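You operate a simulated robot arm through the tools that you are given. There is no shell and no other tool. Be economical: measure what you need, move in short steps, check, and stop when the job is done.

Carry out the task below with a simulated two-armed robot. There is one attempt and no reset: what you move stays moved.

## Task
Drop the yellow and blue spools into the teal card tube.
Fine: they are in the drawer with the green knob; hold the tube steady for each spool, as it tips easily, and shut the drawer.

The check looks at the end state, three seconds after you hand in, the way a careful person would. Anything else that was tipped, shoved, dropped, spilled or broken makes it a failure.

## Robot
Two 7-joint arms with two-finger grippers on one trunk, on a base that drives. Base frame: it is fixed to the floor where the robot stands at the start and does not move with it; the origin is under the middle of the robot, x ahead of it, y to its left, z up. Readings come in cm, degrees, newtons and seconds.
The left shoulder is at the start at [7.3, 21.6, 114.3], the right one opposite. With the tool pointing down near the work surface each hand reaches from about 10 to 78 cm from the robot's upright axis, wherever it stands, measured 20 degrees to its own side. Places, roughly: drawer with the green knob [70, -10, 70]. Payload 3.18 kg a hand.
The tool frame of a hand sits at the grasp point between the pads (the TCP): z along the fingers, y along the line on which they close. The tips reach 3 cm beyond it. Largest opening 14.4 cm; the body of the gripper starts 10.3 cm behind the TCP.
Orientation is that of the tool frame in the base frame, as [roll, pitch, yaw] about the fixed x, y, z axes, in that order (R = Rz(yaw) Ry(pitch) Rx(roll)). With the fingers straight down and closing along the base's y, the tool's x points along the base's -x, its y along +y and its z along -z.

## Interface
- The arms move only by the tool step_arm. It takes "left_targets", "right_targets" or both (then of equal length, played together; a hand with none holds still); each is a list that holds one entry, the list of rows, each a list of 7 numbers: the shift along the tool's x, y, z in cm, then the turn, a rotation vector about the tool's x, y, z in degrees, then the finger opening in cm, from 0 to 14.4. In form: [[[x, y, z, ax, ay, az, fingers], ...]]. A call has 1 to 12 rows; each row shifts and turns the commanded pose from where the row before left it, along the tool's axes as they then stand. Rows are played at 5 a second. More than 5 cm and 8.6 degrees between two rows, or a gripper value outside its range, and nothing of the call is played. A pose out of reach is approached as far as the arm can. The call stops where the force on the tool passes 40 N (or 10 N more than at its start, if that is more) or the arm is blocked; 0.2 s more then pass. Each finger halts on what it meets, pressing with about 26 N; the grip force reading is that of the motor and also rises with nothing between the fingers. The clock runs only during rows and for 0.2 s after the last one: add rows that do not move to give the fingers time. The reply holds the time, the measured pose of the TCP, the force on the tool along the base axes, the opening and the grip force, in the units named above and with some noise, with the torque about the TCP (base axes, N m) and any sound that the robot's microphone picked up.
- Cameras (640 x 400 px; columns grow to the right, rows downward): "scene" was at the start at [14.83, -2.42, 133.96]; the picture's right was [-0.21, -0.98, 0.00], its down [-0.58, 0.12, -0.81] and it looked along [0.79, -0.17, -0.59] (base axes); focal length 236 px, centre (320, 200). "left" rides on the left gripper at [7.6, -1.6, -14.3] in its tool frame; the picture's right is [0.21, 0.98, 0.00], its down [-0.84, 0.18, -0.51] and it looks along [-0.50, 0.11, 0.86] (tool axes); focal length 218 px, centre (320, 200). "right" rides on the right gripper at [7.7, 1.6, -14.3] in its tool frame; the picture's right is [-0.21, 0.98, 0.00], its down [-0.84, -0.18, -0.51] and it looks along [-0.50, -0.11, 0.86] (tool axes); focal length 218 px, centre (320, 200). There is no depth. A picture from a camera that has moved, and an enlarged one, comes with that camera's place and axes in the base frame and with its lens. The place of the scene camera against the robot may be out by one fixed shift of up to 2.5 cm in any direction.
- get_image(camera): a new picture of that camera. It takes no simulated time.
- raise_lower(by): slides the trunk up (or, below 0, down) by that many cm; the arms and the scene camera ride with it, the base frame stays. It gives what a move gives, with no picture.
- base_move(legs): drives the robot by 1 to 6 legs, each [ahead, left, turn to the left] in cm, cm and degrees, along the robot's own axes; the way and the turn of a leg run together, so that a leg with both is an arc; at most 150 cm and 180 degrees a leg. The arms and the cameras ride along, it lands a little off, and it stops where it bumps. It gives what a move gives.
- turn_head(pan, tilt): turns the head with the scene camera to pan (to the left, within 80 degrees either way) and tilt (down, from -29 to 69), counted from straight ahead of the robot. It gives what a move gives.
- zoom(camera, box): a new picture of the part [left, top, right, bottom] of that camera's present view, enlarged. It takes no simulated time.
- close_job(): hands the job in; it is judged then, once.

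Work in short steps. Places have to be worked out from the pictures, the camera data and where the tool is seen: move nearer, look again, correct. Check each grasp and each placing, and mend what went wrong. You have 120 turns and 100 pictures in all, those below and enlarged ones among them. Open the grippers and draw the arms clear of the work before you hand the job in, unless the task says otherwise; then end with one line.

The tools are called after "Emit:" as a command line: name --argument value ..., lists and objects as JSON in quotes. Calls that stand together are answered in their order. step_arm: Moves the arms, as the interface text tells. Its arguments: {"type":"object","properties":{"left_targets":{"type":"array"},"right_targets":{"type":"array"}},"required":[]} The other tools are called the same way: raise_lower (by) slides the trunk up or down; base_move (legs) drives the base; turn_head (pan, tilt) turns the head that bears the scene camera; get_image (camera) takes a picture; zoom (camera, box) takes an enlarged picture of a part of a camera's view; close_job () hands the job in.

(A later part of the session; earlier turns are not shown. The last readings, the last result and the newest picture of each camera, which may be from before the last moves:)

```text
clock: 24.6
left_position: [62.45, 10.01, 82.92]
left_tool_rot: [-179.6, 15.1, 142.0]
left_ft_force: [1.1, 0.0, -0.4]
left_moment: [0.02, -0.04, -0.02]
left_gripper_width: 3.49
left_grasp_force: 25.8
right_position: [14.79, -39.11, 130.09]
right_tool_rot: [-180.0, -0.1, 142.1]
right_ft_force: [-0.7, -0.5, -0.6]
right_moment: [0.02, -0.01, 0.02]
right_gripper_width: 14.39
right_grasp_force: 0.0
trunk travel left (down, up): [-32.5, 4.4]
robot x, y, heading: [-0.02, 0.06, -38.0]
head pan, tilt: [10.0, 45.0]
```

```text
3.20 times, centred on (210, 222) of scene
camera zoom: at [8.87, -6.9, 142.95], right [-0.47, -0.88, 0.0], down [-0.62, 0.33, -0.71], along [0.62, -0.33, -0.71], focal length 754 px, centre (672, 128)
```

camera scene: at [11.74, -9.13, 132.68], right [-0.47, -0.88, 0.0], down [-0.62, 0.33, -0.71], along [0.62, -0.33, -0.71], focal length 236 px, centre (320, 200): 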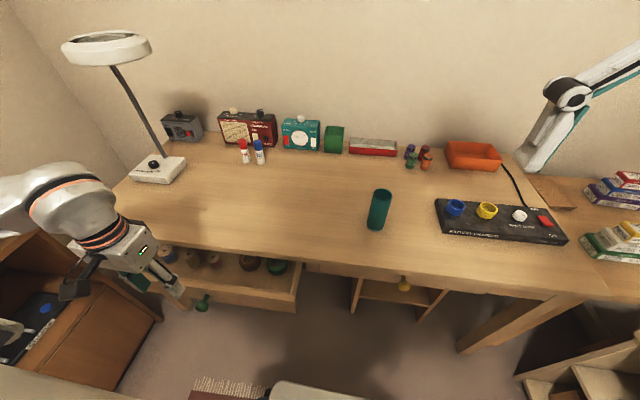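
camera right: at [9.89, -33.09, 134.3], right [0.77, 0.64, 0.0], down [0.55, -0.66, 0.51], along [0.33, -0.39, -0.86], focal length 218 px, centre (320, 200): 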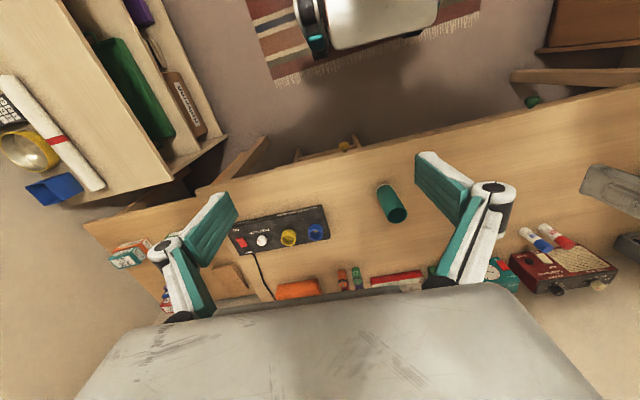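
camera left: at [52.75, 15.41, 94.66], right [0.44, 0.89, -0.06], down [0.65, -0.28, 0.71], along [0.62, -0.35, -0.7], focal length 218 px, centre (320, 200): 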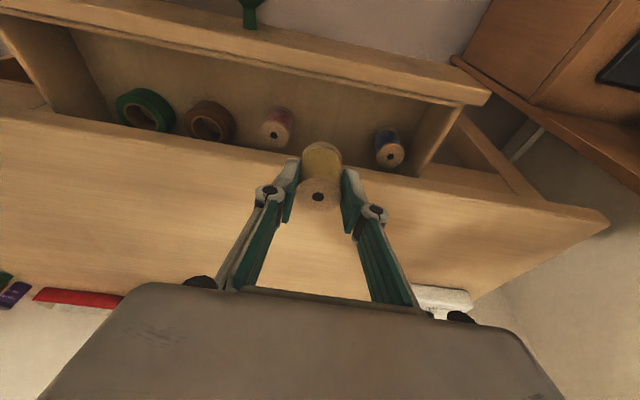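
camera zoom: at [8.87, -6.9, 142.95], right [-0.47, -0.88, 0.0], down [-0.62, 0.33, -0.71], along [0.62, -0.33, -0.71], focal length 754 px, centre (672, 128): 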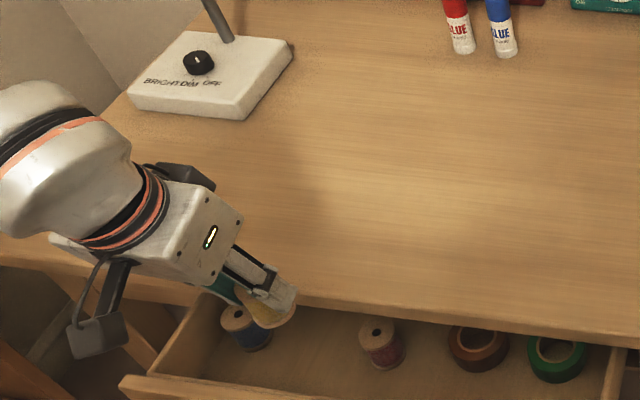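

Yellow is held securely. Now the right hand: I'll approach the tube from front-right with fingers sloping 45° so the space above the tube stays free. I turn the right hand in place first.

Emit:
step_arm --right_targets '[[[0, 0, 0, 0, 0, -8, 12], [0, 0, 0, 0, 0, -8, 12], [0, 0, 0, 0, 0, -8, 12], [0, 0, 0, 0, 0, -8, 12], [0, 0, 0, 0, 0, -8, 12], [0, 0, 0, 0, -7.5, 0, 12], [0, 0, 0, 0, -7.5, 0, 12], [0, 0, 0, 0, -7.5, 0, 12], [0, 0, 0, 0, -7.5, 0, 12], [0, 0, 0, 0, -7.5, 0, 12], [0, 0, 0, 0, -7.5, 0, 12]]]'

Emit:
turn_head --pan -5 --tilt 45

Emit:
get_image --camera "scene"

Emit:
get_image --camera "right"

```text
clock: 27.0
left_position: [62.45, 9.8, 82.88]
left_tool_rot: [-179.6, 15.1, 142.2]
left_ft_force: [0.0, 0.1, 0.1]
left_moment: [0.03, -0.04, 0.0]
left_gripper_width: 3.49
left_grasp_force: 26.1
right_position: [14.99, -39.65, 130.68]
right_tool_rot: [178.2, 45.5, 159.7]
right_ft_force: [0.5, 0.0, 1.0]
right_moment: [0.01, 0.01, 0.0]
right_gripper_width: 11.97
right_grasp_force: 0.1
right hand out of reach, approached as far as the arm can: row 3, 4, 5, 11
trunk travel left (down, up): [-32.5, 4.4]
robot x, y, heading: [-0.38, -0.13, -38.3]
head pan, tilt: [10.0, 45.0]
```

```text
clock: 27.7
left_position: [62.6, 9.89, 82.87]
left_tool_rot: [-179.6, 15.0, 142.1]
left_ft_force: [0.9, 0.0, 0.5]
left_moment: [0.0, -0.01, -0.03]
left_gripper_width: 3.48
left_grasp_force: 26.1
right_position: [15.1, -39.66, 130.67]
right_tool_rot: [178.3, 45.3, 159.6]
right_ft_force: [0.5, -0.1, -0.8]
right_moment: [0.03, -0.02, -0.01]
right_gripper_width: 11.96
right_grasp_force: 0.1
trunk travel left (down, up): [-32.5, 4.4]
robot x, y, heading: [-0.28, -0.41, -38.0]
head pan, tilt: [-5.0, 45.0]
```

```text
60 pictures are left
camera scene: at [7.69, -8.62, 142.94], right [-0.68, -0.73, 0.0], down [-0.52, 0.48, -0.71], along [0.52, -0.48, -0.71], focal length 236 px, centre (320, 200)
```

scene: 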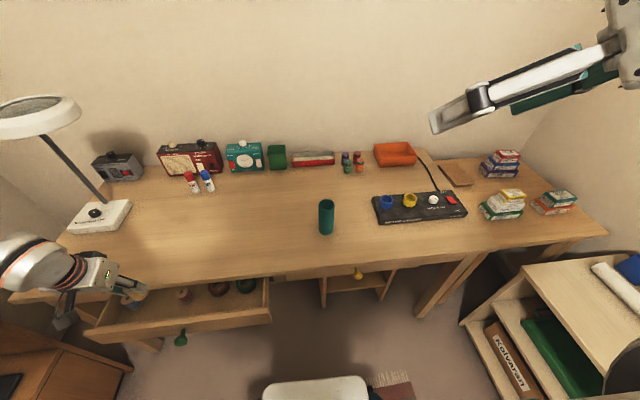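

```text
59 pictures are left
camera right: at [0.83, -33.03, 135.32], right [0.46, 0.87, 0.17], down [0.15, -0.27, 0.95], along [0.87, -0.41, -0.26], focal length 218 px, centre (320, 200)
```

right: 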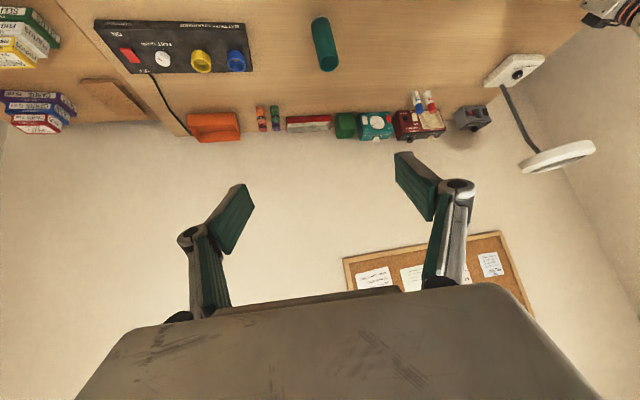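

Tube axis ≈ (46.1, -45.2), base z≈72, top z≈88, diameter ≈5.4. I move the right hand to 14 cm short of it along the fingers' slope.

Emit:
step_arm --right_targets '[[[1.43, 0.57, 4.37, 0, 0, 0, 11], [1.43, 0.57, 4.37, 0, 0, 0, 11], [1.43, 0.57, 4.37, 0, 0, 0, 11], [1.43, 0.57, 4.37, 0, 0, 0, 11], [1.43, 0.57, 4.37, 0, 0, 0, 11], [1.43, 0.57, 4.37, 0, 0, 0, 11], [1.43, 0.57, 4.37, 0, 0, 0, 11], [1.43, 0.57, 4.37, 0, 0, 0, 11], [1.43, 0.57, 4.37, 0, 0, 0, 11]]]'

Emit:
get_image --camera "scene"

Emit:
get_image --camera "right"

```text
clock: 29.7
left_position: [62.51, 9.79, 82.88]
left_tool_rot: [-179.7, 15.0, 142.0]
left_ft_force: [-0.3, 0.5, 0.1]
left_moment: [0.02, -0.03, 0.02]
left_gripper_width: 3.52
left_grasp_force: 26.0
right_position: [36.67, -42.08, 99.24]
right_tool_rot: [178.4, 45.4, 159.6]
right_ft_force: [-1.1, 0.4, -0.1]
right_moment: [0.02, -0.04, 0.03]
right_gripper_width: 11.01
right_grasp_force: 0.1
right hand out of reach, approached as far as the arm can: row 1, 2, 3, 9
trunk travel left (down, up): [-32.5, 4.4]
robot x, y, heading: [-0.11, 0.14, -37.9]
head pan, tilt: [-5.0, 45.0]
```

```text
58 pictures are left
camera scene: at [7.59, -8.68, 142.95], right [-0.68, -0.73, 0.0], down [-0.52, 0.48, -0.71], along [0.52, -0.48, -0.71], focal length 236 px, centre (320, 200)
```

scene: 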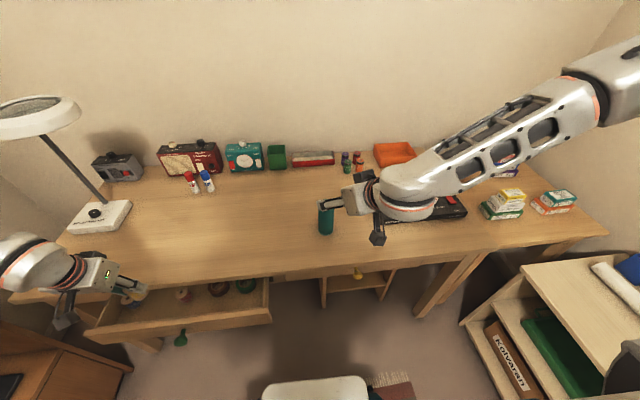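

```text
57 pictures are left
camera right: at [22.4, -35.37, 103.85], right [0.46, 0.87, 0.17], down [0.15, -0.26, 0.95], along [0.88, -0.41, -0.25], focal length 218 px, centre (320, 200)
```

right: 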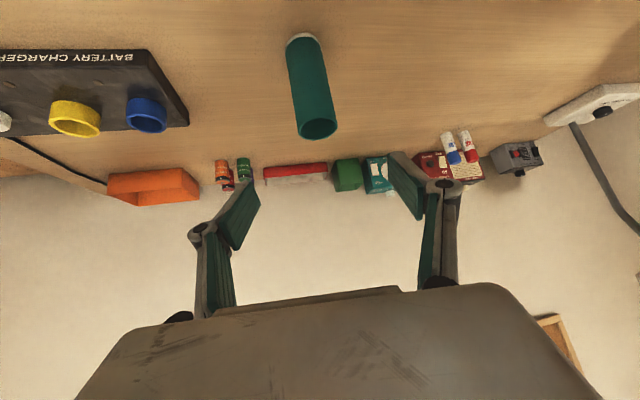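

Tube refined: axis (46.4, -44.8), top z 87.5, diameter 5.2. I bring the right hand lower and yaw it 16° more to the left, ~10 cm short of the tube.

Emit:
step_arm --right_targets '[[[2.15, -0.39, 3.62, 0, 0, 0, 10], [2.15, -0.39, 3.62, 0, 0, 0, 10], [2.15, -0.39, 3.62, 0, 0, 0, 10], [0, 0, 0, -5.7, 0, -5.6, 10], [0, 0, 0, -5.7, 0, -5.6, 10]]]'

Emit:
get_image --camera "right"

```text
clock: 30.9
left_position: [62.63, 9.85, 82.91]
left_tool_rot: [-179.6, 15.0, 142.1]
left_ft_force: [-0.6, 0.2, -0.8]
left_moment: [-0.01, -0.01, 0.0]
left_gripper_width: 3.51
left_grasp_force: 26.4
right_position: [36.57, -42.02, 99.07]
right_tool_rot: [178.3, 45.7, 175.8]
right_ft_force: [-0.5, 0.5, 0.3]
right_moment: [0.0, -0.03, -0.03]
right_gripper_width: 9.97
right_grasp_force: 0.2
right hand out of reach, approached as far as the arm can: row 1, 2, 3
trunk travel left (down, up): [-32.5, 4.4]
robot x, y, heading: [0.16, -0.03, -38.0]
head pan, tilt: [-5.0, 45.0]
```

```text
56 pictures are left
camera right: at [21.11, -39.49, 103.7], right [0.2, 0.97, 0.17], down [0.21, -0.21, 0.95], along [0.96, -0.15, -0.25], focal length 218 px, centre (320, 200)
```

right: 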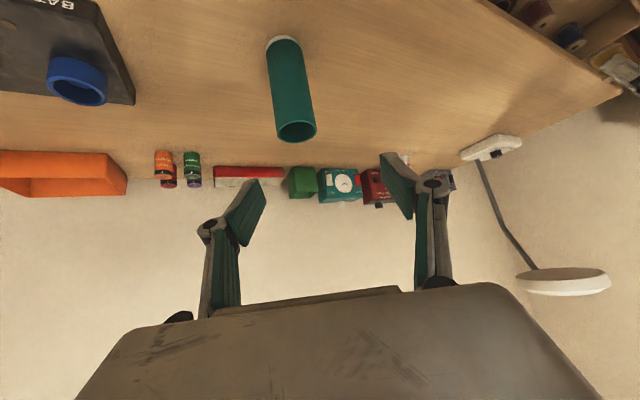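

The right arm can't get lower with the trunk this high. I first lift the left hand 10 cm and swing it 20 cm rightward, then lower the trunk 10 cm.

Emit:
step_arm --left_targets '[[[-1.2, 0, -4.5, 0, 0, 0, 2], [-1.4, 0, -5, 0, 0, 0, 2], [0, -4, 0, 0, 0, 0, 2], [0, -4, 0, 0, 0, 0, 2], [0, -4, 0, 0, 0, 0, 2], [0, -4, 0, 0, 0, 0, 2], [0, -4, 0, 0, 0, 0, 2]]]'

Emit:
raise_lower --by -10

Emit:
get_image --camera "right"

Emit:
get_image --camera "scene"

```text
refused: row 2 steps farther than a row can; nothing moved
```

```text
clock: 32.3
left_position: [62.46, 9.87, 72.87]
left_tool_rot: [-179.6, 15.1, 142.2]
left_ft_force: [-0.7, 0.9, 0.0]
left_moment: [0.01, -0.03, 0.03]
left_gripper_width: 3.47
left_grasp_force: 25.8
right_position: [36.54, -41.99, 89.27]
right_tool_rot: [178.5, 45.8, 175.7]
right_ft_force: [0.1, 0.3, 0.9]
right_moment: [-0.03, 0.03, -0.01]
right_gripper_width: 9.99
right_grasp_force: 0.0
trunk travel left (down, up): [-22.5, 14.4]
robot x, y, heading: [-0.23, 0.08, -37.8]
head pan, tilt: [-5.0, 45.0]
```

```text
55 pictures are left
camera right: at [21.07, -39.59, 93.74], right [0.2, 0.97, 0.17], down [0.21, -0.21, 0.95], along [0.96, -0.16, -0.25], focal length 218 px, centre (320, 200)
```

right: 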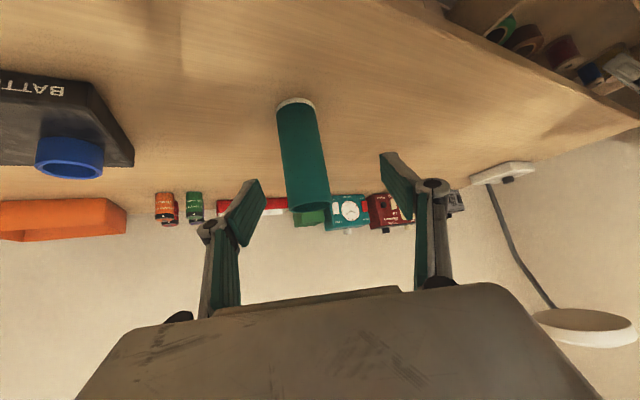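

```text
54 pictures are left
camera scene: at [10.48, -10.81, 132.7], right [-0.68, -0.73, 0.0], down [-0.52, 0.48, -0.71], along [0.52, -0.48, -0.71], focal length 236 px, centre (320, 200)
```

scene: 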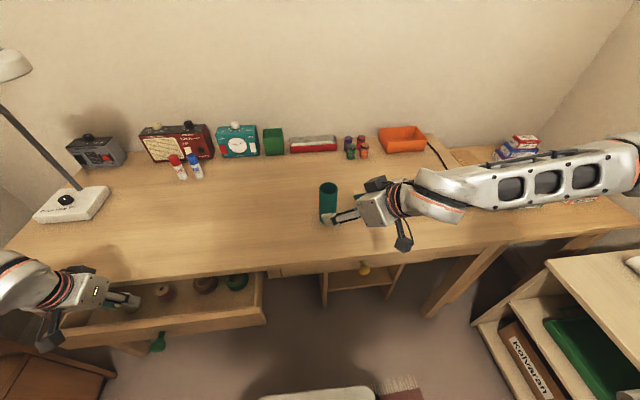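

My left-hand move was refused while the trunk went down; luckily no contact (forces ~0). I now lift the left hand 13 cm straight up and shift it rightward.

Emit:
step_arm --left_targets '[[[-1.2, 0, -4.4, 0, 0, 0, 2], [-1.2, 0, -4.4, 0, 0, 0, 2], [-1.2, 0, -4.4, 0, 0, 0, 2], [0, -4, 0, 0, 0, 0, 2], [0, -4, 0, 0, 0, 0, 2], [0, -4, 0, 0, 0, 0, 2], [0, -4, 0, 0, 0, 0, 2], [0, -4, 0, 0, 0, 0, 2]]]'

```text
clock: 34.1
left_position: [50.29, -5.87, 86.8]
left_tool_rot: [-179.7, 14.9, 142.1]
left_ft_force: [-1.2, -0.4, -0.4]
left_moment: [0.01, 0.0, 0.02]
left_gripper_width: 3.49
left_grasp_force: 25.4
right_position: [36.63, -42.13, 89.14]
right_tool_rot: [178.3, 45.6, 175.5]
right_ft_force: [0.3, 0.0, -0.5]
right_moment: [0.01, 0.01, 0.03]
right_gripper_width: 10.0
right_grasp_force: 0.1
trunk travel left (down, up): [-22.5, 14.4]
robot x, y, heading: [-0.26, -0.01, -38.1]
head pan, tilt: [-5.0, 45.0]
```

Now right hand: shift 2.5 cm right to line up with the tube and advance 8 cm along the fingers, then look.

Emit:
step_arm --right_targets '[[[-0.6, -2.5, 0, 0, 0, 0, 10], [0, 0, 4, 0, 0, 0, 10], [0, 0, 4, 0, 0, 0, 10]]]'

Emit:
get_image --camera "right"

Emit:
zoom --camera "scene" --box '[240, 140, 480, 290]'

```text
clock: 34.9
left_position: [50.42, -5.72, 86.66]
left_tool_rot: [-179.6, 15.0, 142.1]
left_ft_force: [-0.3, 0.7, 0.0]
left_moment: [0.05, 0.02, 0.0]
left_gripper_width: 3.51
left_grasp_force: 26.0
right_position: [42.65, -44.87, 83.77]
right_tool_rot: [178.3, 45.8, 175.5]
right_ft_force: [-0.2, 0.6, 0.4]
right_moment: [0.07, 0.01, 0.01]
right_gripper_width: 9.99
right_grasp_force: 0.1
trunk travel left (down, up): [-22.5, 14.4]
robot x, y, heading: [0.03, 0.15, -37.9]
head pan, tilt: [-5.0, 45.0]
```

```text
53 pictures are left
camera right: at [27.13, -42.36, 88.32], right [0.2, 0.96, 0.17], down [0.21, -0.21, 0.95], along [0.96, -0.16, -0.25], focal length 218 px, centre (320, 200)
```

right: 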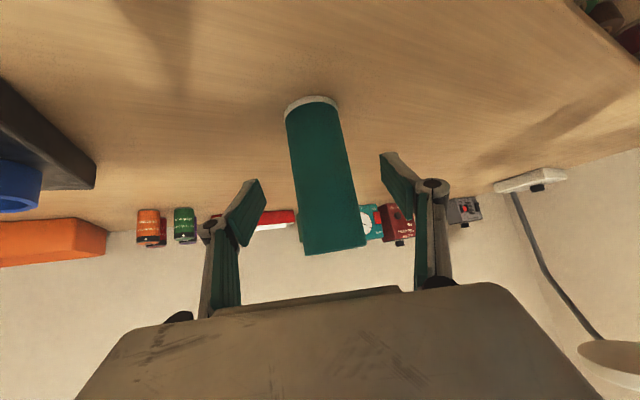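

```text
2.67 times, centred on (360, 215) of scene
camera zoom: at [10.59, -10.89, 132.66], right [-0.68, -0.73, 0.0], down [-0.52, 0.48, -0.71], along [0.52, -0.48, -0.71], focal length 629 px, centre (213, 160)
```

zoom: 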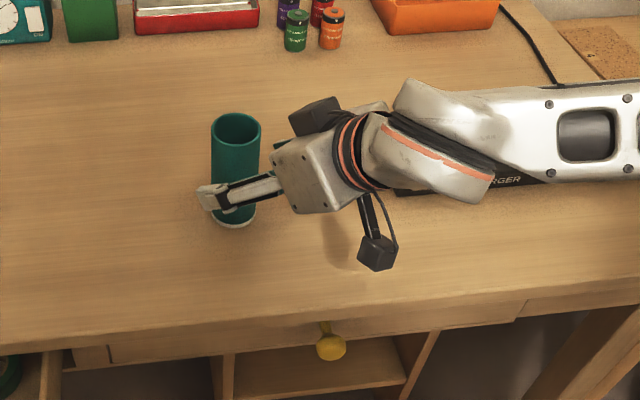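

Tube is nicely between the fingers. I advance 6 cm and narrow to 6.6 cm to check centring before the final squeeze.

Emit:
step_arm --right_targets '[[[0, 0, 3, 0, 0, 0, 10], [0, 0, 3, 0, 0, 0, 9], [0, 0, 0, 0, 0, 0, 7.2], [0, 0, 0, 0, 0, 0, 7.2]]]'

Emit:
get_image --camera "right"

Emit:
zoom --camera "scene" --box '[280, 160, 400, 235]'

```text
clock: 35.9
left_position: [50.23, -5.67, 86.82]
left_tool_rot: [-179.6, 15.0, 142.1]
left_ft_force: [0.5, 0.5, -0.6]
left_moment: [0.04, 0.02, 0.01]
left_gripper_width: 3.52
left_grasp_force: 26.3
right_position: [46.77, -44.79, 79.67]
right_tool_rot: [178.3, 45.7, 175.6]
right_ft_force: [-0.7, 0.0, 0.7]
right_moment: [-0.01, 0.0, 0.01]
right_gripper_width: 7.22
right_grasp_force: 0.0
trunk travel left (down, up): [-22.5, 14.4]
robot x, y, heading: [-0.05, 0.09, -37.8]
head pan, tilt: [-5.0, 45.0]
```

```text
51 pictures are left
camera right: at [31.41, -42.42, 84.18], right [0.2, 0.97, 0.17], down [0.21, -0.21, 0.95], along [0.96, -0.15, -0.25], focal length 218 px, centre (320, 200)
```

right: 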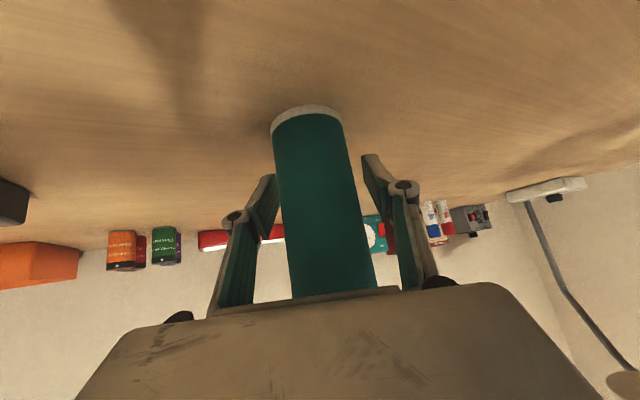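

```text
5.33 times, centred on (340, 198) of scene
camera zoom: at [10.56, -10.85, 132.67], right [-0.68, -0.73, 0.0], down [-0.52, 0.48, -0.71], along [0.52, -0.48, -0.71], focal length 1257 px, centre (213, 213)
```

zoom: 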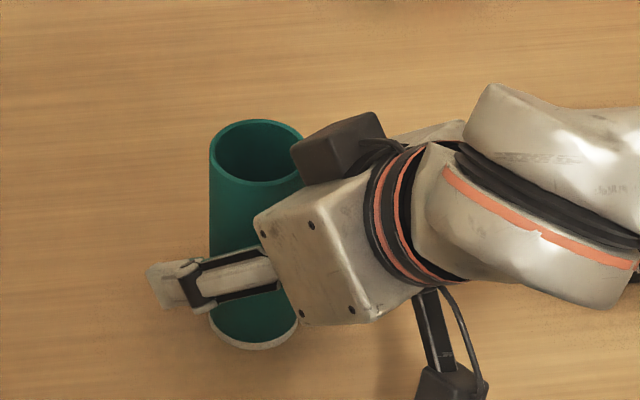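

Tube sits ~0.4 cm toward the right finger; I shift by 0.35 cm and close gently.

Emit:
step_arm --right_targets '[[[0, -0.35, 0, 0, 0, 0, 7.2], [0, 0, 0, 0, 0, 0, 6.4], [0, 0, 0, 0, 0, 0, 5.8], [0, 0, 0, 0, 0, 0, 5.2], [0, 0, 0, 0, 0, 0, 5.0], [0, 0, 0, 0, 0, 0, 5.0]]]'

Emit:
get_image --camera "right"

Emit:
zoom --camera "scene" --box '[280, 160, 400, 235]'

```text
clock: 37.3
left_position: [50.32, -5.72, 86.73]
left_tool_rot: [-179.7, 15.1, 142.1]
left_ft_force: [-0.7, -0.3, -0.4]
left_moment: [-0.02, -0.01, 0.01]
left_gripper_width: 3.51
left_grasp_force: 26.2
right_position: [46.9, -45.22, 79.7]
right_tool_rot: [178.3, 45.7, 175.7]
right_ft_force: [0.0, -0.7, 0.3]
right_moment: [0.0, -0.02, -0.05]
right_gripper_width: 5.0
right_grasp_force: 0.3
trunk travel left (down, up): [-22.5, 14.4]
robot x, y, heading: [0.29, 0.3, -38.1]
head pan, tilt: [-5.0, 45.0]
```

```text
49 pictures are left
camera right: at [31.39, -42.81, 84.23], right [0.2, 0.96, 0.17], down [0.21, -0.21, 0.95], along [0.96, -0.15, -0.25], focal length 218 px, centre (320, 200)
```

right: 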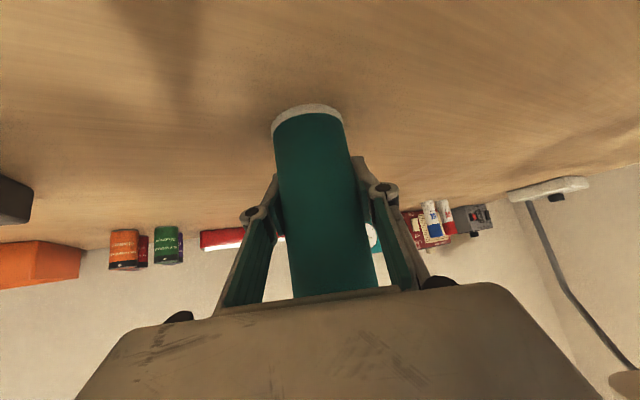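

```text
5.33 times, centred on (340, 198) of scene
camera zoom: at [10.55, -10.85, 132.67], right [-0.68, -0.73, 0.0], down [-0.52, 0.48, -0.71], along [0.52, -0.48, -0.71], focal length 1257 px, centre (213, 213)
```

zoom: 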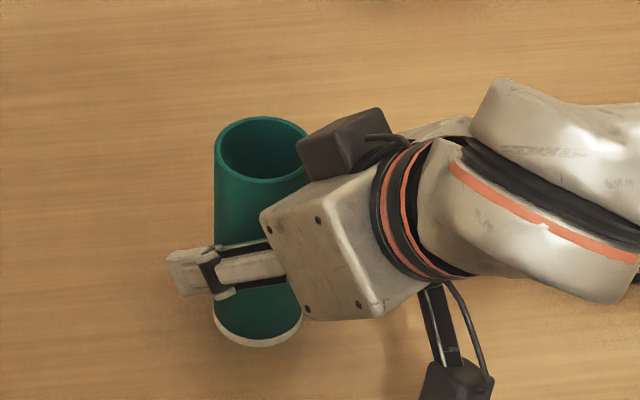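

Pads are just touching at 5.0 cm. I close the last bit to hold it.

Emit:
step_arm --right_targets '[[[0, 0, 0, 0, 0, 0, 4.7], [0, 0, 0, 0, 0, 0, 4.4], [0, 0, 0, 0, 0, 0, 4.0]]]'

Emit:
zoom --camera "scene" --box '[160, 140, 400, 290]'

Emit:
get_image --camera "left"

```text
clock: 38.1
left_position: [50.29, -5.77, 86.64]
left_tool_rot: [-179.6, 15.0, 142.1]
left_ft_force: [-1.0, -0.1, -0.4]
left_moment: [0.02, 0.05, -0.04]
left_gripper_width: 3.49
left_grasp_force: 26.0
right_position: [46.93, -45.28, 79.81]
right_tool_rot: [178.3, 45.7, 175.6]
right_ft_force: [-1.4, -0.3, 1.1]
right_moment: [-0.04, 0.04, -0.01]
right_gripper_width: 4.87
right_grasp_force: 25.8
trunk travel left (down, up): [-22.5, 14.4]
robot x, y, heading: [0.02, 0.09, -37.8]
head pan, tilt: [-5.0, 45.0]
```

```text
2.67 times, centred on (280, 215) of scene
camera zoom: at [10.54, -10.85, 132.67], right [-0.68, -0.73, 0.0], down [-0.52, 0.48, -0.71], along [0.52, -0.48, -0.71], focal length 629 px, centre (427, 160)
```

zoom: 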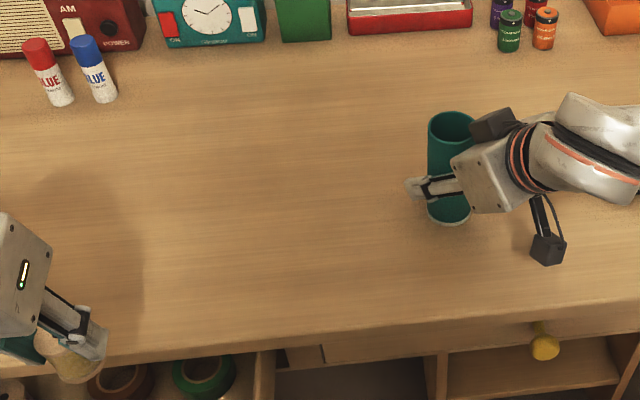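

```text
46 pictures are left
camera left: at [40.59, -0.21, 98.47], right [0.44, 0.89, -0.06], down [0.65, -0.27, 0.71], along [0.62, -0.35, -0.7], focal length 218 px, centre (320, 200)
```

left: 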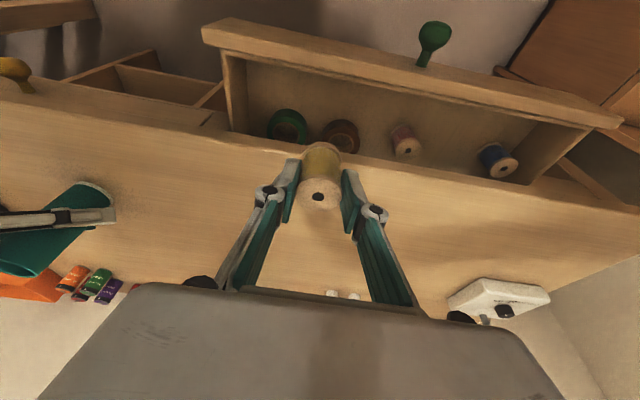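

Tube is held (4.87 cm, 26 N). Now I bring the left hand with the spool forward and up, then part way toward the tube.

Emit:
step_arm --left_targets '[[[-4.4, 0, -1, 0, 0, 0, 2], [-4.4, 0, -1, 0, 0, 0, 2], [-4.4, 0, -1, 0, 0, 0, 2], [-4.4, 0, -1, 0, 0, 0, 2], [-4.4, 0, -1, 0, 0, 0, 2], [0, -4.5, 0, 0, 0, 0, 2], [0, -4.5, 0, 0, 0, 0, 2], [0, -4.5, 0, 0, 0, 0, 2], [0, -4.5, 0, 0, 0, 0, 2], [0, -4.5, 0, 0, 0, 0, 2]]]'

Emit:
get_image --camera "left"

Emit:
get_image --camera "scene"

```text
clock: 40.3
left_position: [52.18, -36.0, 97.47]
left_tool_rot: [-179.8, 15.1, 142.2]
left_ft_force: [-0.1, 0.3, 0.2]
left_moment: [-0.01, 0.04, 0.01]
left_gripper_width: 3.5
left_grasp_force: 25.6
right_position: [46.77, -45.27, 79.88]
right_tool_rot: [178.4, 45.8, 175.5]
right_ft_force: [-1.6, -0.5, 2.4]
right_moment: [-0.11, 0.09, -0.06]
right_gripper_width: 4.85
right_grasp_force: 26.3
trunk travel left (down, up): [-22.5, 14.4]
robot x, y, heading: [-0.25, 0.06, -37.9]
head pan, tilt: [-5.0, 45.0]
```

```text
45 pictures are left
camera left: at [42.41, -30.4, 109.22], right [0.44, 0.9, -0.06], down [0.65, -0.27, 0.71], along [0.62, -0.35, -0.7], focal length 218 px, centre (320, 200)
```

left: 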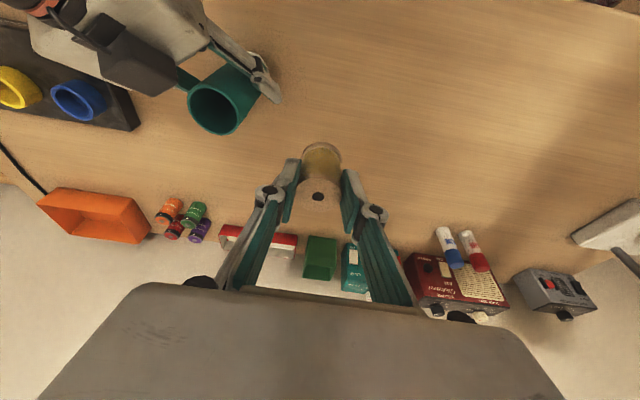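

```text
44 pictures are left
camera scene: at [10.46, -10.92, 132.68], right [-0.68, -0.73, 0.0], down [-0.52, 0.48, -0.71], along [0.52, -0.48, -0.71], focal length 236 px, centre (320, 200)
```

scene: 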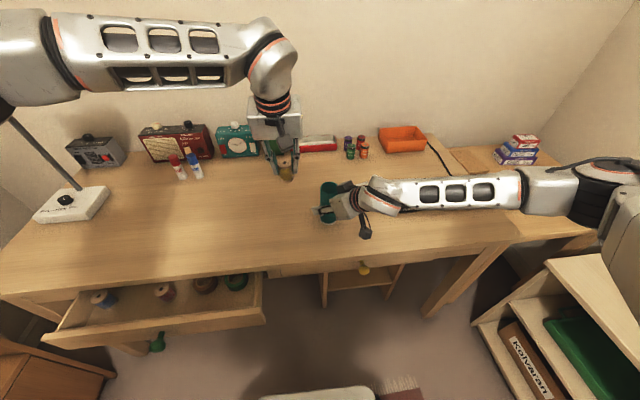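

Tube rim centre seen at about (45.5, -45.2, 87.5). I slide 11.3 cm right, to be above it with the spool bottom still ~5 cm over the rim, and look.

Emit:
step_arm --left_targets '[[[0, -4, 0, 0, 0, 0, 2], [0, -4, 0, 0, 0, 0, 2], [0, -3.3, 0, 0, 0, 0, 2]]]'

Emit:
zoom --camera "left" --box '[200, 60, 440, 210]'

Emit:
zoom --camera "scene" --box '[280, 130, 400, 235]'

```text
clock: 41.1
left_position: [45.28, -44.77, 97.39]
left_tool_rot: [-179.7, 15.1, 142.1]
left_ft_force: [-0.2, -0.2, -0.7]
left_moment: [-0.02, -0.01, 0.01]
left_gripper_width: 3.51
left_grasp_force: 25.6
right_position: [46.83, -45.24, 79.75]
right_tool_rot: [178.2, 45.9, 175.4]
right_ft_force: [-0.6, -1.5, 4.7]
right_moment: [-0.14, 0.13, -0.02]
right_gripper_width: 4.87
right_grasp_force: 26.3
trunk travel left (down, up): [-22.5, 14.4]
robot x, y, heading: [-0.07, -0.08, -38.0]
head pan, tilt: [-5.0, 45.0]
```

```text
2.67 times, centred on (320, 135) of left
camera zoom: at [35.53, -39.22, 109.12], right [0.44, 0.89, -0.06], down [0.65, -0.27, 0.71], along [0.62, -0.35, -0.7], focal length 582 px, centre (320, 373)
```

zoom: 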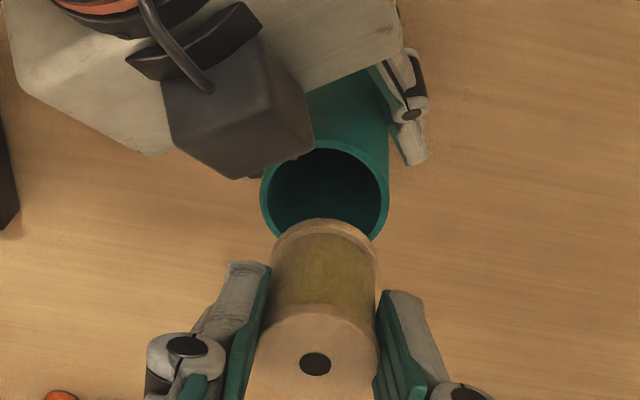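

```text
3.81 times, centred on (340, 182) of scene
camera zoom: at [10.48, -10.9, 132.68], right [-0.68, -0.73, 0.0], down [-0.52, 0.48, -0.71], along [0.52, -0.48, -0.71], focal length 898 px, centre (244, 267)
```

zoom: 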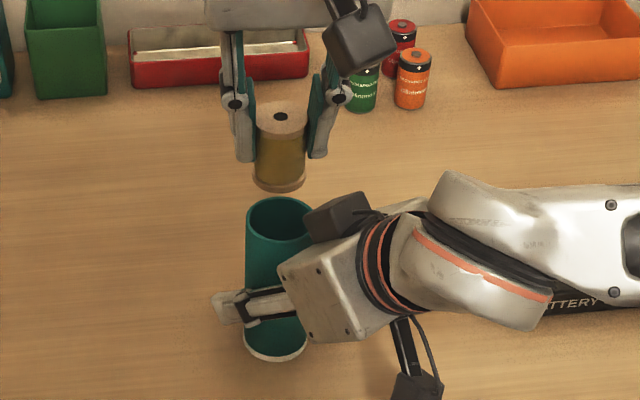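

The spool is nearly upright, its bottom ≈0.6 cm short (forward) of the rim centre. I correct 0.5 cm forward and drop 3.5 cm, then re-check.

Emit:
step_arm --left_targets '[[[0.2, -0.1, 1.7, 0, 0, 0, 2], [0.23, 0, 1.81, 0, 0, 0, 2]]]'

Emit:
zoom --camera "left" --box '[200, 60, 440, 210]'

Emit:
zoom --camera "scene" --box '[280, 130, 400, 235]'

```text
clock: 41.7
left_position: [45.59, -45.03, 93.95]
left_tool_rot: [-179.6, 15.2, 142.1]
left_ft_force: [0.1, 0.8, -0.8]
left_moment: [-0.01, 0.02, 0.03]
left_gripper_width: 3.51
left_grasp_force: 25.9
right_position: [46.9, -45.27, 79.71]
right_tool_rot: [178.3, 45.9, 175.5]
right_ft_force: [0.1, 0.3, 1.7]
right_moment: [-0.03, 0.02, 0.01]
right_gripper_width: 4.83
right_grasp_force: 25.8
trunk travel left (down, up): [-22.5, 14.4]
robot x, y, heading: [-0.18, -0.06, -38.0]
head pan, tilt: [-5.0, 45.0]
```

```text
2.67 times, centred on (320, 135) of left
camera zoom: at [35.88, -39.49, 105.64], right [0.44, 0.89, -0.06], down [0.65, -0.27, 0.71], along [0.62, -0.35, -0.7], focal length 582 px, centre (320, 373)
```

zoom: 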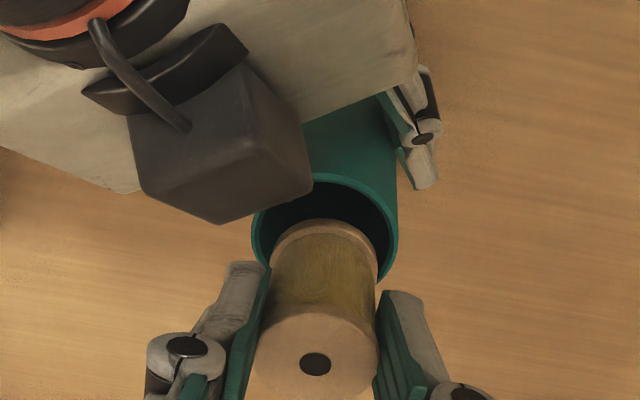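

```text
3.81 times, centred on (340, 182) of scene
camera zoom: at [10.53, -10.84, 132.67], right [-0.68, -0.73, 0.0], down [-0.52, 0.48, -0.71], along [0.52, -0.48, -0.71], focal length 898 px, centre (244, 267)
```

zoom: 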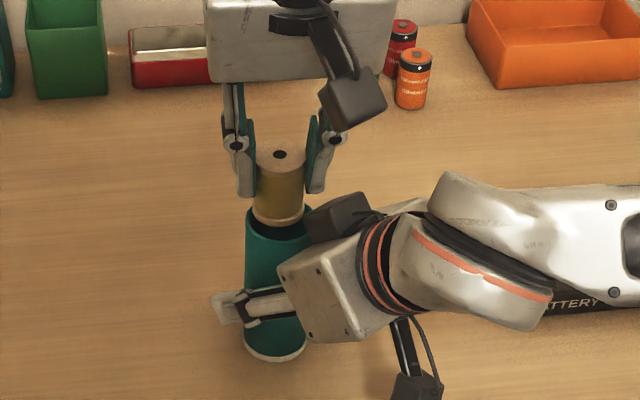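

Rim centre repeats at (45.7, -45.4), spool bottom is within ~0.2 cm of it. I lower 2.6 cm so the spool's end enters the rim, then verify before release.

Emit:
step_arm --left_targets '[[[0.2, -0.05, 1.3, 0, 0, 0, 2], [0.33, 0, 1.25, 0, 0, 0, 2]]]'

Emit:
zoom --camera "left" --box '[200, 60, 440, 210]'

Emit:
zoom --camera "scene" --box '[290, 150, 370, 220]'

```text
clock: 42.3
left_position: [45.76, -45.18, 91.49]
left_tool_rot: [-179.6, 15.4, 142.1]
left_ft_force: [1.8, 0.6, 23.3]
left_moment: [0.08, -0.49, 0.01]
left_gripper_width: 3.53
left_grasp_force: 26.1
right_position: [46.88, -45.22, 79.85]
right_tool_rot: [178.5, 45.7, 175.8]
right_ft_force: [1.9, -2.3, -3.9]
right_moment: [-0.57, -0.08, 0.02]
right_gripper_width: 4.79
right_grasp_force: 26.2
trunk travel left (down, up): [-22.5, 14.4]
robot x, y, heading: [-0.19, 0.21, -38.1]
head pan, tilt: [-5.0, 45.0]
```

```text
2.67 times, centred on (320, 135) of left
camera zoom: at [35.98, -39.63, 103.25], right [0.44, 0.89, -0.06], down [0.65, -0.27, 0.71], along [0.62, -0.36, -0.7], focal length 582 px, centre (320, 373)
```

zoom: 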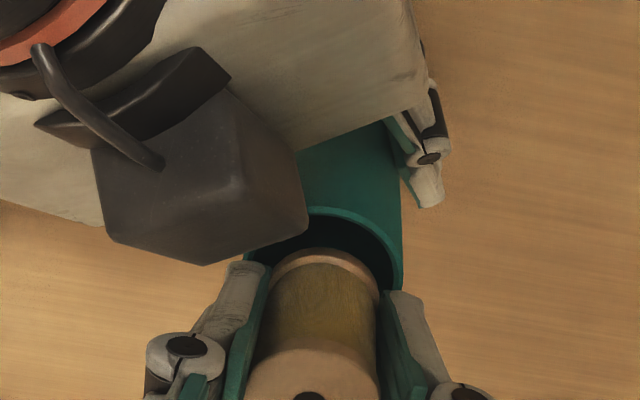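

```text
5.71 times, centred on (330, 185) of scene
camera zoom: at [10.45, -10.76, 132.71], right [-0.68, -0.73, 0.0], down [-0.52, 0.48, -0.71], along [0.52, -0.48, -0.71], focal length 1347 px, centre (263, 286)
```

zoom: 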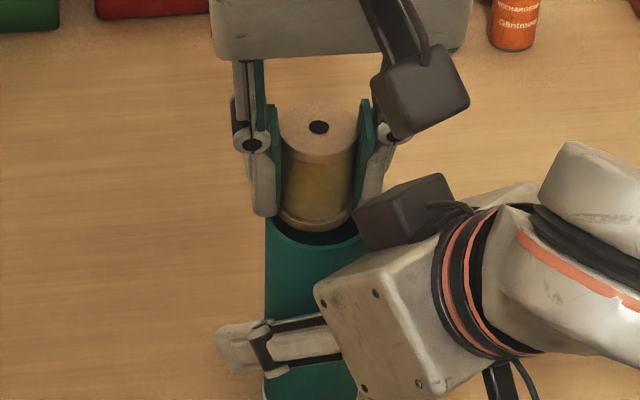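

23 N: the spool met the far rim and slid ~1.2 cm up in the grip. I lift off, and will set it on free desk space to the left to re-grip it by its top only.

Emit:
step_arm --left_targets '[[[-0.5, 0, -1.9, 0, 0, 0, 2], [-1, 0, -3.8, 0, 0, 0, 2], [0, 4.5, 0, 0, 0, 0, 2], [0, 4.5, 0, 0, 0, 0, 2], [0, 4.5, 0, 0, 0, 0, 2], [0, 4.5, 0, 0, 0, 0, 2], [1, 0, 3.8, 0, 0, 0, 2], [1.2, 0, 4.4, 0, 0, 0, 2], [1.2, 0, 4.4, 0, 0, 0, 2], [0.7, 0, 2.8, 0, 0, 0, 2]]]'

Emit:
get_image --camera "left"

Emit:
zoom --camera "scene" --box '[200, 140, 400, 265]'

```text
clock: 44.5
left_position: [56.76, -31.12, 81.26]
left_tool_rot: [-179.5, 15.1, 142.2]
left_ft_force: [-0.1, -0.6, -0.9]
left_moment: [0.01, 0.0, -0.03]
left_gripper_width: 3.49
left_grasp_force: 25.9
right_position: [46.75, -45.19, 79.79]
right_tool_rot: [178.3, 45.8, 175.5]
right_ft_force: [0.2, 3.2, 6.2]
right_moment: [-0.01, 0.01, 0.0]
right_gripper_width: 4.83
right_grasp_force: 25.8
trunk travel left (down, up): [-22.5, 14.4]
robot x, y, heading: [-0.47, 0.28, -38.0]
head pan, tilt: [-5.0, 45.0]
```

```text
37 pictures are left
camera left: at [46.9, -25.51, 92.94], right [0.44, 0.89, -0.06], down [0.65, -0.27, 0.71], along [0.62, -0.35, -0.7], focal length 218 px, centre (320, 200)
```

left: 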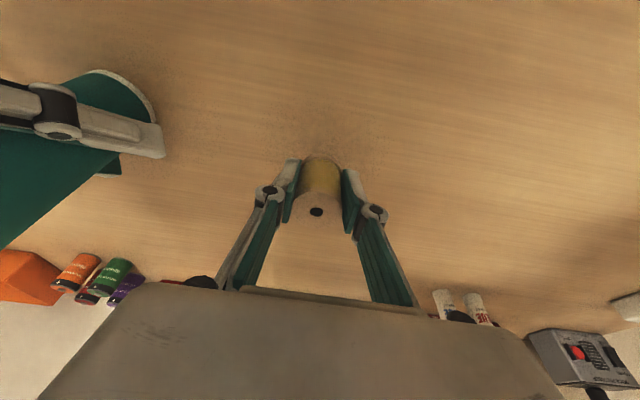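

```text
3.20 times, centred on (300, 202) of scene
camera zoom: at [10.5, -10.8, 132.68], right [-0.68, -0.73, 0.0], down [-0.52, 0.48, -0.71], along [0.52, -0.48, -0.71], focal length 754 px, centre (384, 192)
```

zoom: 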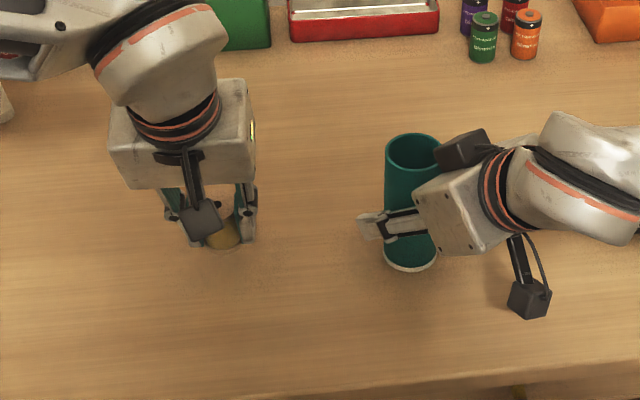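

Clear spot. I lower 4.5 cm then in half-centimetre steps until the spool touches the desk.

Emit:
step_arm --left_targets '[[[0.6, 0, 2.2, 0, 0, 0, 2], [0.6, 0, 2.2, 0, 0, 0, 2], [0.13, 0, 0.48, 0, 0, 0, 2], [0, 0, 0, 0, 0, 0, 2]]]'

```text
clock: 45.1
left_position: [56.73, -31.29, 78.15]
left_tool_rot: [-179.5, 15.6, 142.4]
left_ft_force: [-5.6, 6.8, 16.5]
left_moment: [0.59, -0.04, 0.28]
left_gripper_width: 3.54
left_grasp_force: 12.2
right_position: [46.79, -45.23, 79.82]
right_tool_rot: [178.4, 45.7, 175.5]
right_ft_force: [-0.4, 0.3, 4.3]
right_moment: [-0.07, 0.04, 0.0]
right_gripper_width: 4.81
right_grasp_force: 25.8
trunk travel left (down, up): [-22.5, 14.4]
robot x, y, heading: [0.07, 0.29, -38.1]
head pan, tilt: [-5.0, 45.0]
stopped in row 2 (left hand): the force on the tool passed its limit at 58 N (the readings are from after the stop); the commanded pose is now the measured one
```

Contact came early (TCP z 78). Let me look before releasing.

Emit:
zoom --camera "left" --box '[200, 100, 440, 250]'

Emit:
zoom --camera "scene" --box '[210, 170, 310, 232]'

```text
2.67 times, centred on (320, 175) of left
camera zoom: at [46.96, -25.71, 89.85], right [0.44, 0.9, -0.07], down [0.65, -0.26, 0.71], along [0.62, -0.35, -0.7], focal length 582 px, centre (320, 267)
```

zoom: 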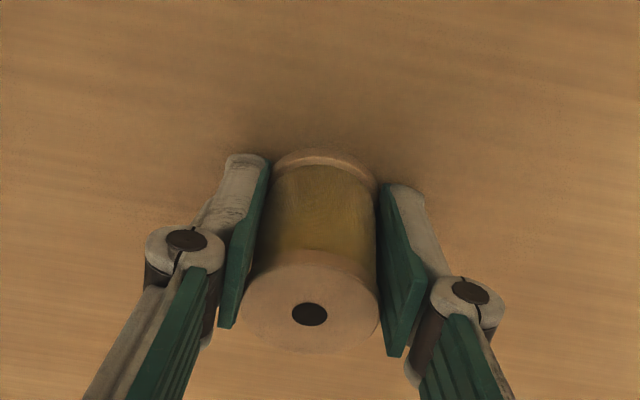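

```text
6.40 times, centred on (260, 201) of scene
camera zoom: at [10.38, -10.71, 132.73], right [-0.68, -0.73, 0.0], down [-0.52, 0.48, -0.71], along [0.52, -0.48, -0.71], focal length 1509 px, centre (704, 194)
```

zoom: 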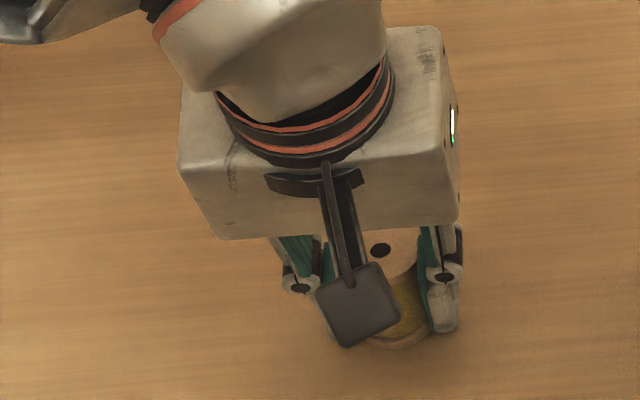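

The spool stands on the desk (so desktop z≈74.6, and the tube rim ≈88.5; hence its centre is really (45.2, -45.1)). I release, rise 8 cm, set the hand upright, and look.

Emit:
step_arm --left_targets '[[[0, 0, 0, 0, 0, 0, 4.2], [0, 0, 0, 0, 0, 0, 6], [0, 0, 0, 0, 0, 0, 6], [-1, 0, -3.8, 0, 0, 0, 6], [-1, 0, -3.8, 0, 0, 0, 6], [0, 0, 0, 0, 7.5, 0, 6], [0, 0, 0, 0, 7.8, 0, 6]]]'

Emit:
zoom --camera "left" --box '[160, 80, 480, 280]'

```text
clock: 46.7
left_position: [56.8, -31.06, 85.8]
left_tool_rot: [-179.5, 0.1, 142.2]
left_ft_force: [0.3, 0.7, -0.3]
left_moment: [-0.02, 0.01, 0.01]
left_gripper_width: 5.99
left_grasp_force: 0.0
right_position: [46.77, -45.27, 79.77]
right_tool_rot: [178.5, 45.7, 175.5]
right_ft_force: [1.1, 3.4, 19.3]
right_moment: [-0.24, -0.06, 0.03]
right_gripper_width: 4.82
right_grasp_force: 26.0
trunk travel left (down, up): [-22.5, 14.4]
robot x, y, heading: [-0.19, 0.02, -38.0]
head pan, tilt: [-5.0, 45.0]
```

```text
2.00 times, centred on (320, 180) of left
camera zoom: at [49.66, -27.64, 100.0], right [0.43, 0.9, -0.01], down [0.78, -0.37, 0.51], along [0.45, -0.23, -0.86], focal length 436 px, centre (320, 240)
```

zoom: 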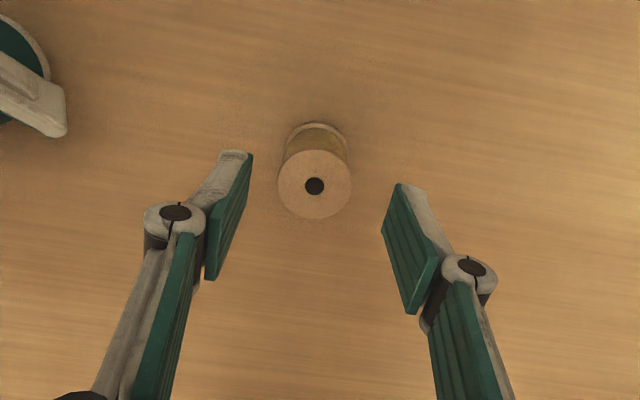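

Spool stands upright at ≈(57.2, -31.8), top z≈80. I centre on it and take only its top ~2 cm.

Emit:
step_arm --left_targets '[[[-0.75, -0.35, 2.4, 0, 0, 0, 6], [0, 0, 2.4, 0, 0, 0, 6], [0, 0, 0, 0, 0, 0, 4.5], [0, 0, 0, 0, 0, 0, 2.5], [0, 0, 0, 0, 0, 0, 2.5]]]'

Emit:
zoom --camera "left" --box '[200, 100, 440, 250]'

Emit:
zoom --camera "scene" --box '[210, 170, 310, 232]'

```text
clock: 47.9
left_position: [57.04, -31.93, 80.95]
left_tool_rot: [-179.6, 0.2, 142.3]
left_ft_force: [-0.1, 1.1, -0.6]
left_moment: [0.0, 0.0, 0.01]
left_gripper_width: 3.49
left_grasp_force: 26.1
right_position: [46.77, -45.3, 79.78]
right_tool_rot: [178.4, 45.6, 175.6]
right_ft_force: [1.3, 1.7, 20.6]
right_moment: [-0.34, 0.01, 0.0]
right_gripper_width: 4.81
right_grasp_force: 26.4
trunk travel left (down, up): [-22.5, 14.4]
robot x, y, heading: [0.05, -0.12, -38.0]
head pan, tilt: [-5.0, 45.0]
```

```text
2.67 times, centred on (320, 175) of left
camera zoom: at [50.06, -28.4, 95.22], right [0.43, 0.9, -0.01], down [0.78, -0.37, 0.51], along [0.46, -0.23, -0.86], focal length 582 px, centre (320, 267)
```

zoom: 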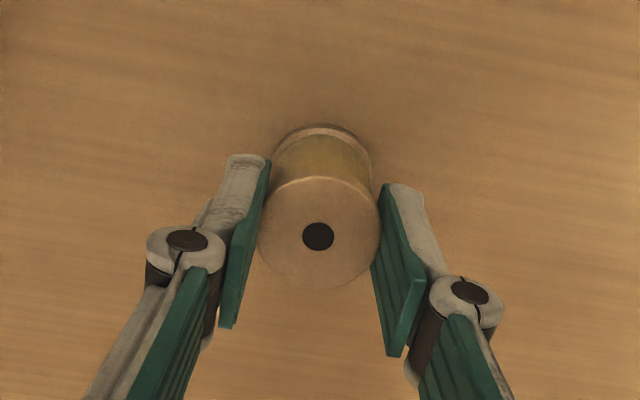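

```text
6.40 times, centred on (260, 201) of scene
camera zoom: at [10.45, -10.71, 132.7], right [-0.68, -0.73, 0.0], down [-0.52, 0.48, -0.71], along [0.52, -0.48, -0.71], focal length 1509 px, centre (704, 194)
```

zoom: 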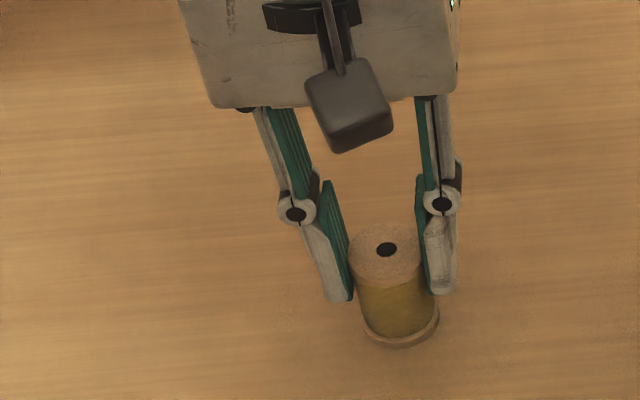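

Good top grip, spool axis ≈0.3 cm ahead of the TCP. I lift 16.5 cm and carry it over the corrected tube centre, staying above the rim.

Emit:
step_arm --left_targets '[[[0, 0, -2, 0, 0, 0, 2], [0, 0, -4.8, 0, 0, 0, 2], [0, 0, -4.8, 0, 0, 0, 2], [0, 0, -4.9, 0, 0, 0, 2], [0.4, -4.4, 0, 0, 0, 0, 2], [0.4, -4.4, 0, 0, 0, 0, 2], [0.4, -4.4, 0, 0, 0, 0, 2], [0.35, -4.4, 0, 0, 0, 0, 2]]]'

Emit:
zoom --camera "left" --box '[200, 60, 440, 210]'

Emit:
zoom --camera "scene" --box '[280, 130, 400, 235]'

```text
clock: 49.9
left_position: [49.43, -43.76, 98.92]
left_tool_rot: [-177.0, -0.1, 146.5]
left_ft_force: [0.0, -0.8, -0.1]
left_moment: [0.05, -0.02, 0.01]
left_gripper_width: 3.51
left_grasp_force: 26.5
right_position: [46.86, -45.41, 79.47]
right_tool_rot: [178.3, 45.6, 175.4]
right_ft_force: [-0.5, 1.2, 9.7]
right_moment: [-0.11, 0.07, -0.02]
right_gripper_width: 4.78
right_grasp_force: 25.8
trunk travel left (down, up): [-22.5, 14.4]
robot x, y, heading: [-0.32, -0.33, -37.9]
head pan, tilt: [-5.0, 45.0]
stopped in row 8 (left hand): the arm was blocked; the commanded pose is now the measured one
```

```text
2.67 times, centred on (320, 135) of left
camera zoom: at [42.47, -40.31, 113.25], right [0.37, 0.93, -0.05], down [0.82, -0.29, 0.5], along [0.45, -0.22, -0.87], focal length 582 px, centre (320, 373)
```

zoom: 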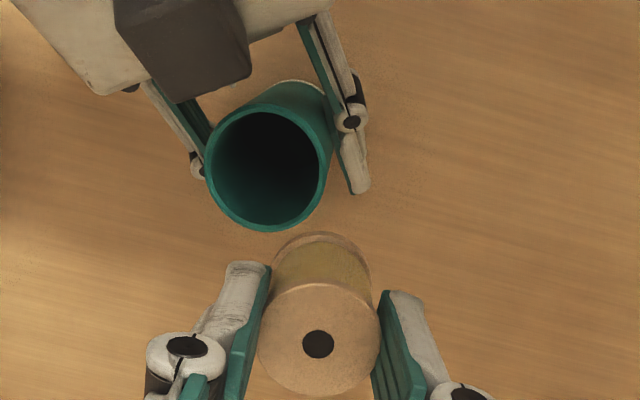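

```text
3.81 times, centred on (340, 182) of scene
camera zoom: at [10.56, -10.86, 132.63], right [-0.68, -0.73, 0.0], down [-0.52, 0.48, -0.71], along [0.52, -0.48, -0.71], focal length 898 px, centre (244, 267)
```

zoom: 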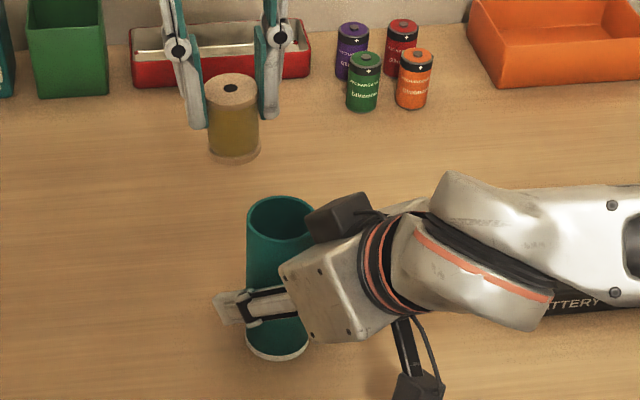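

The left arm got blocked before arriving. I look at the whole scene to find out with what.

Emit:
get_image --camera "scene"

```text
28 pictures are left
camera scene: at [10.56, -10.86, 132.63], right [-0.68, -0.73, 0.0], down [-0.52, 0.48, -0.71], along [0.52, -0.48, -0.71], focal length 236 px, centre (320, 200)
```

scene: 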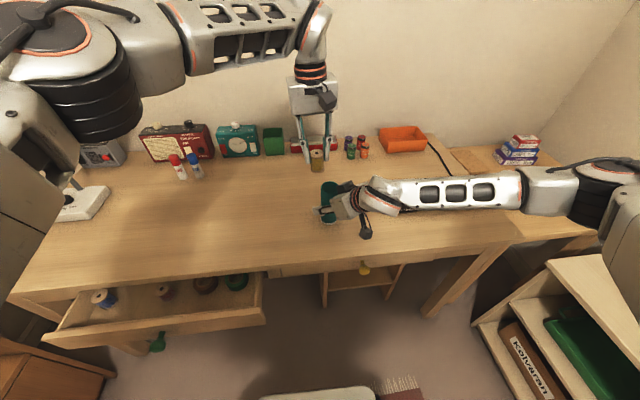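

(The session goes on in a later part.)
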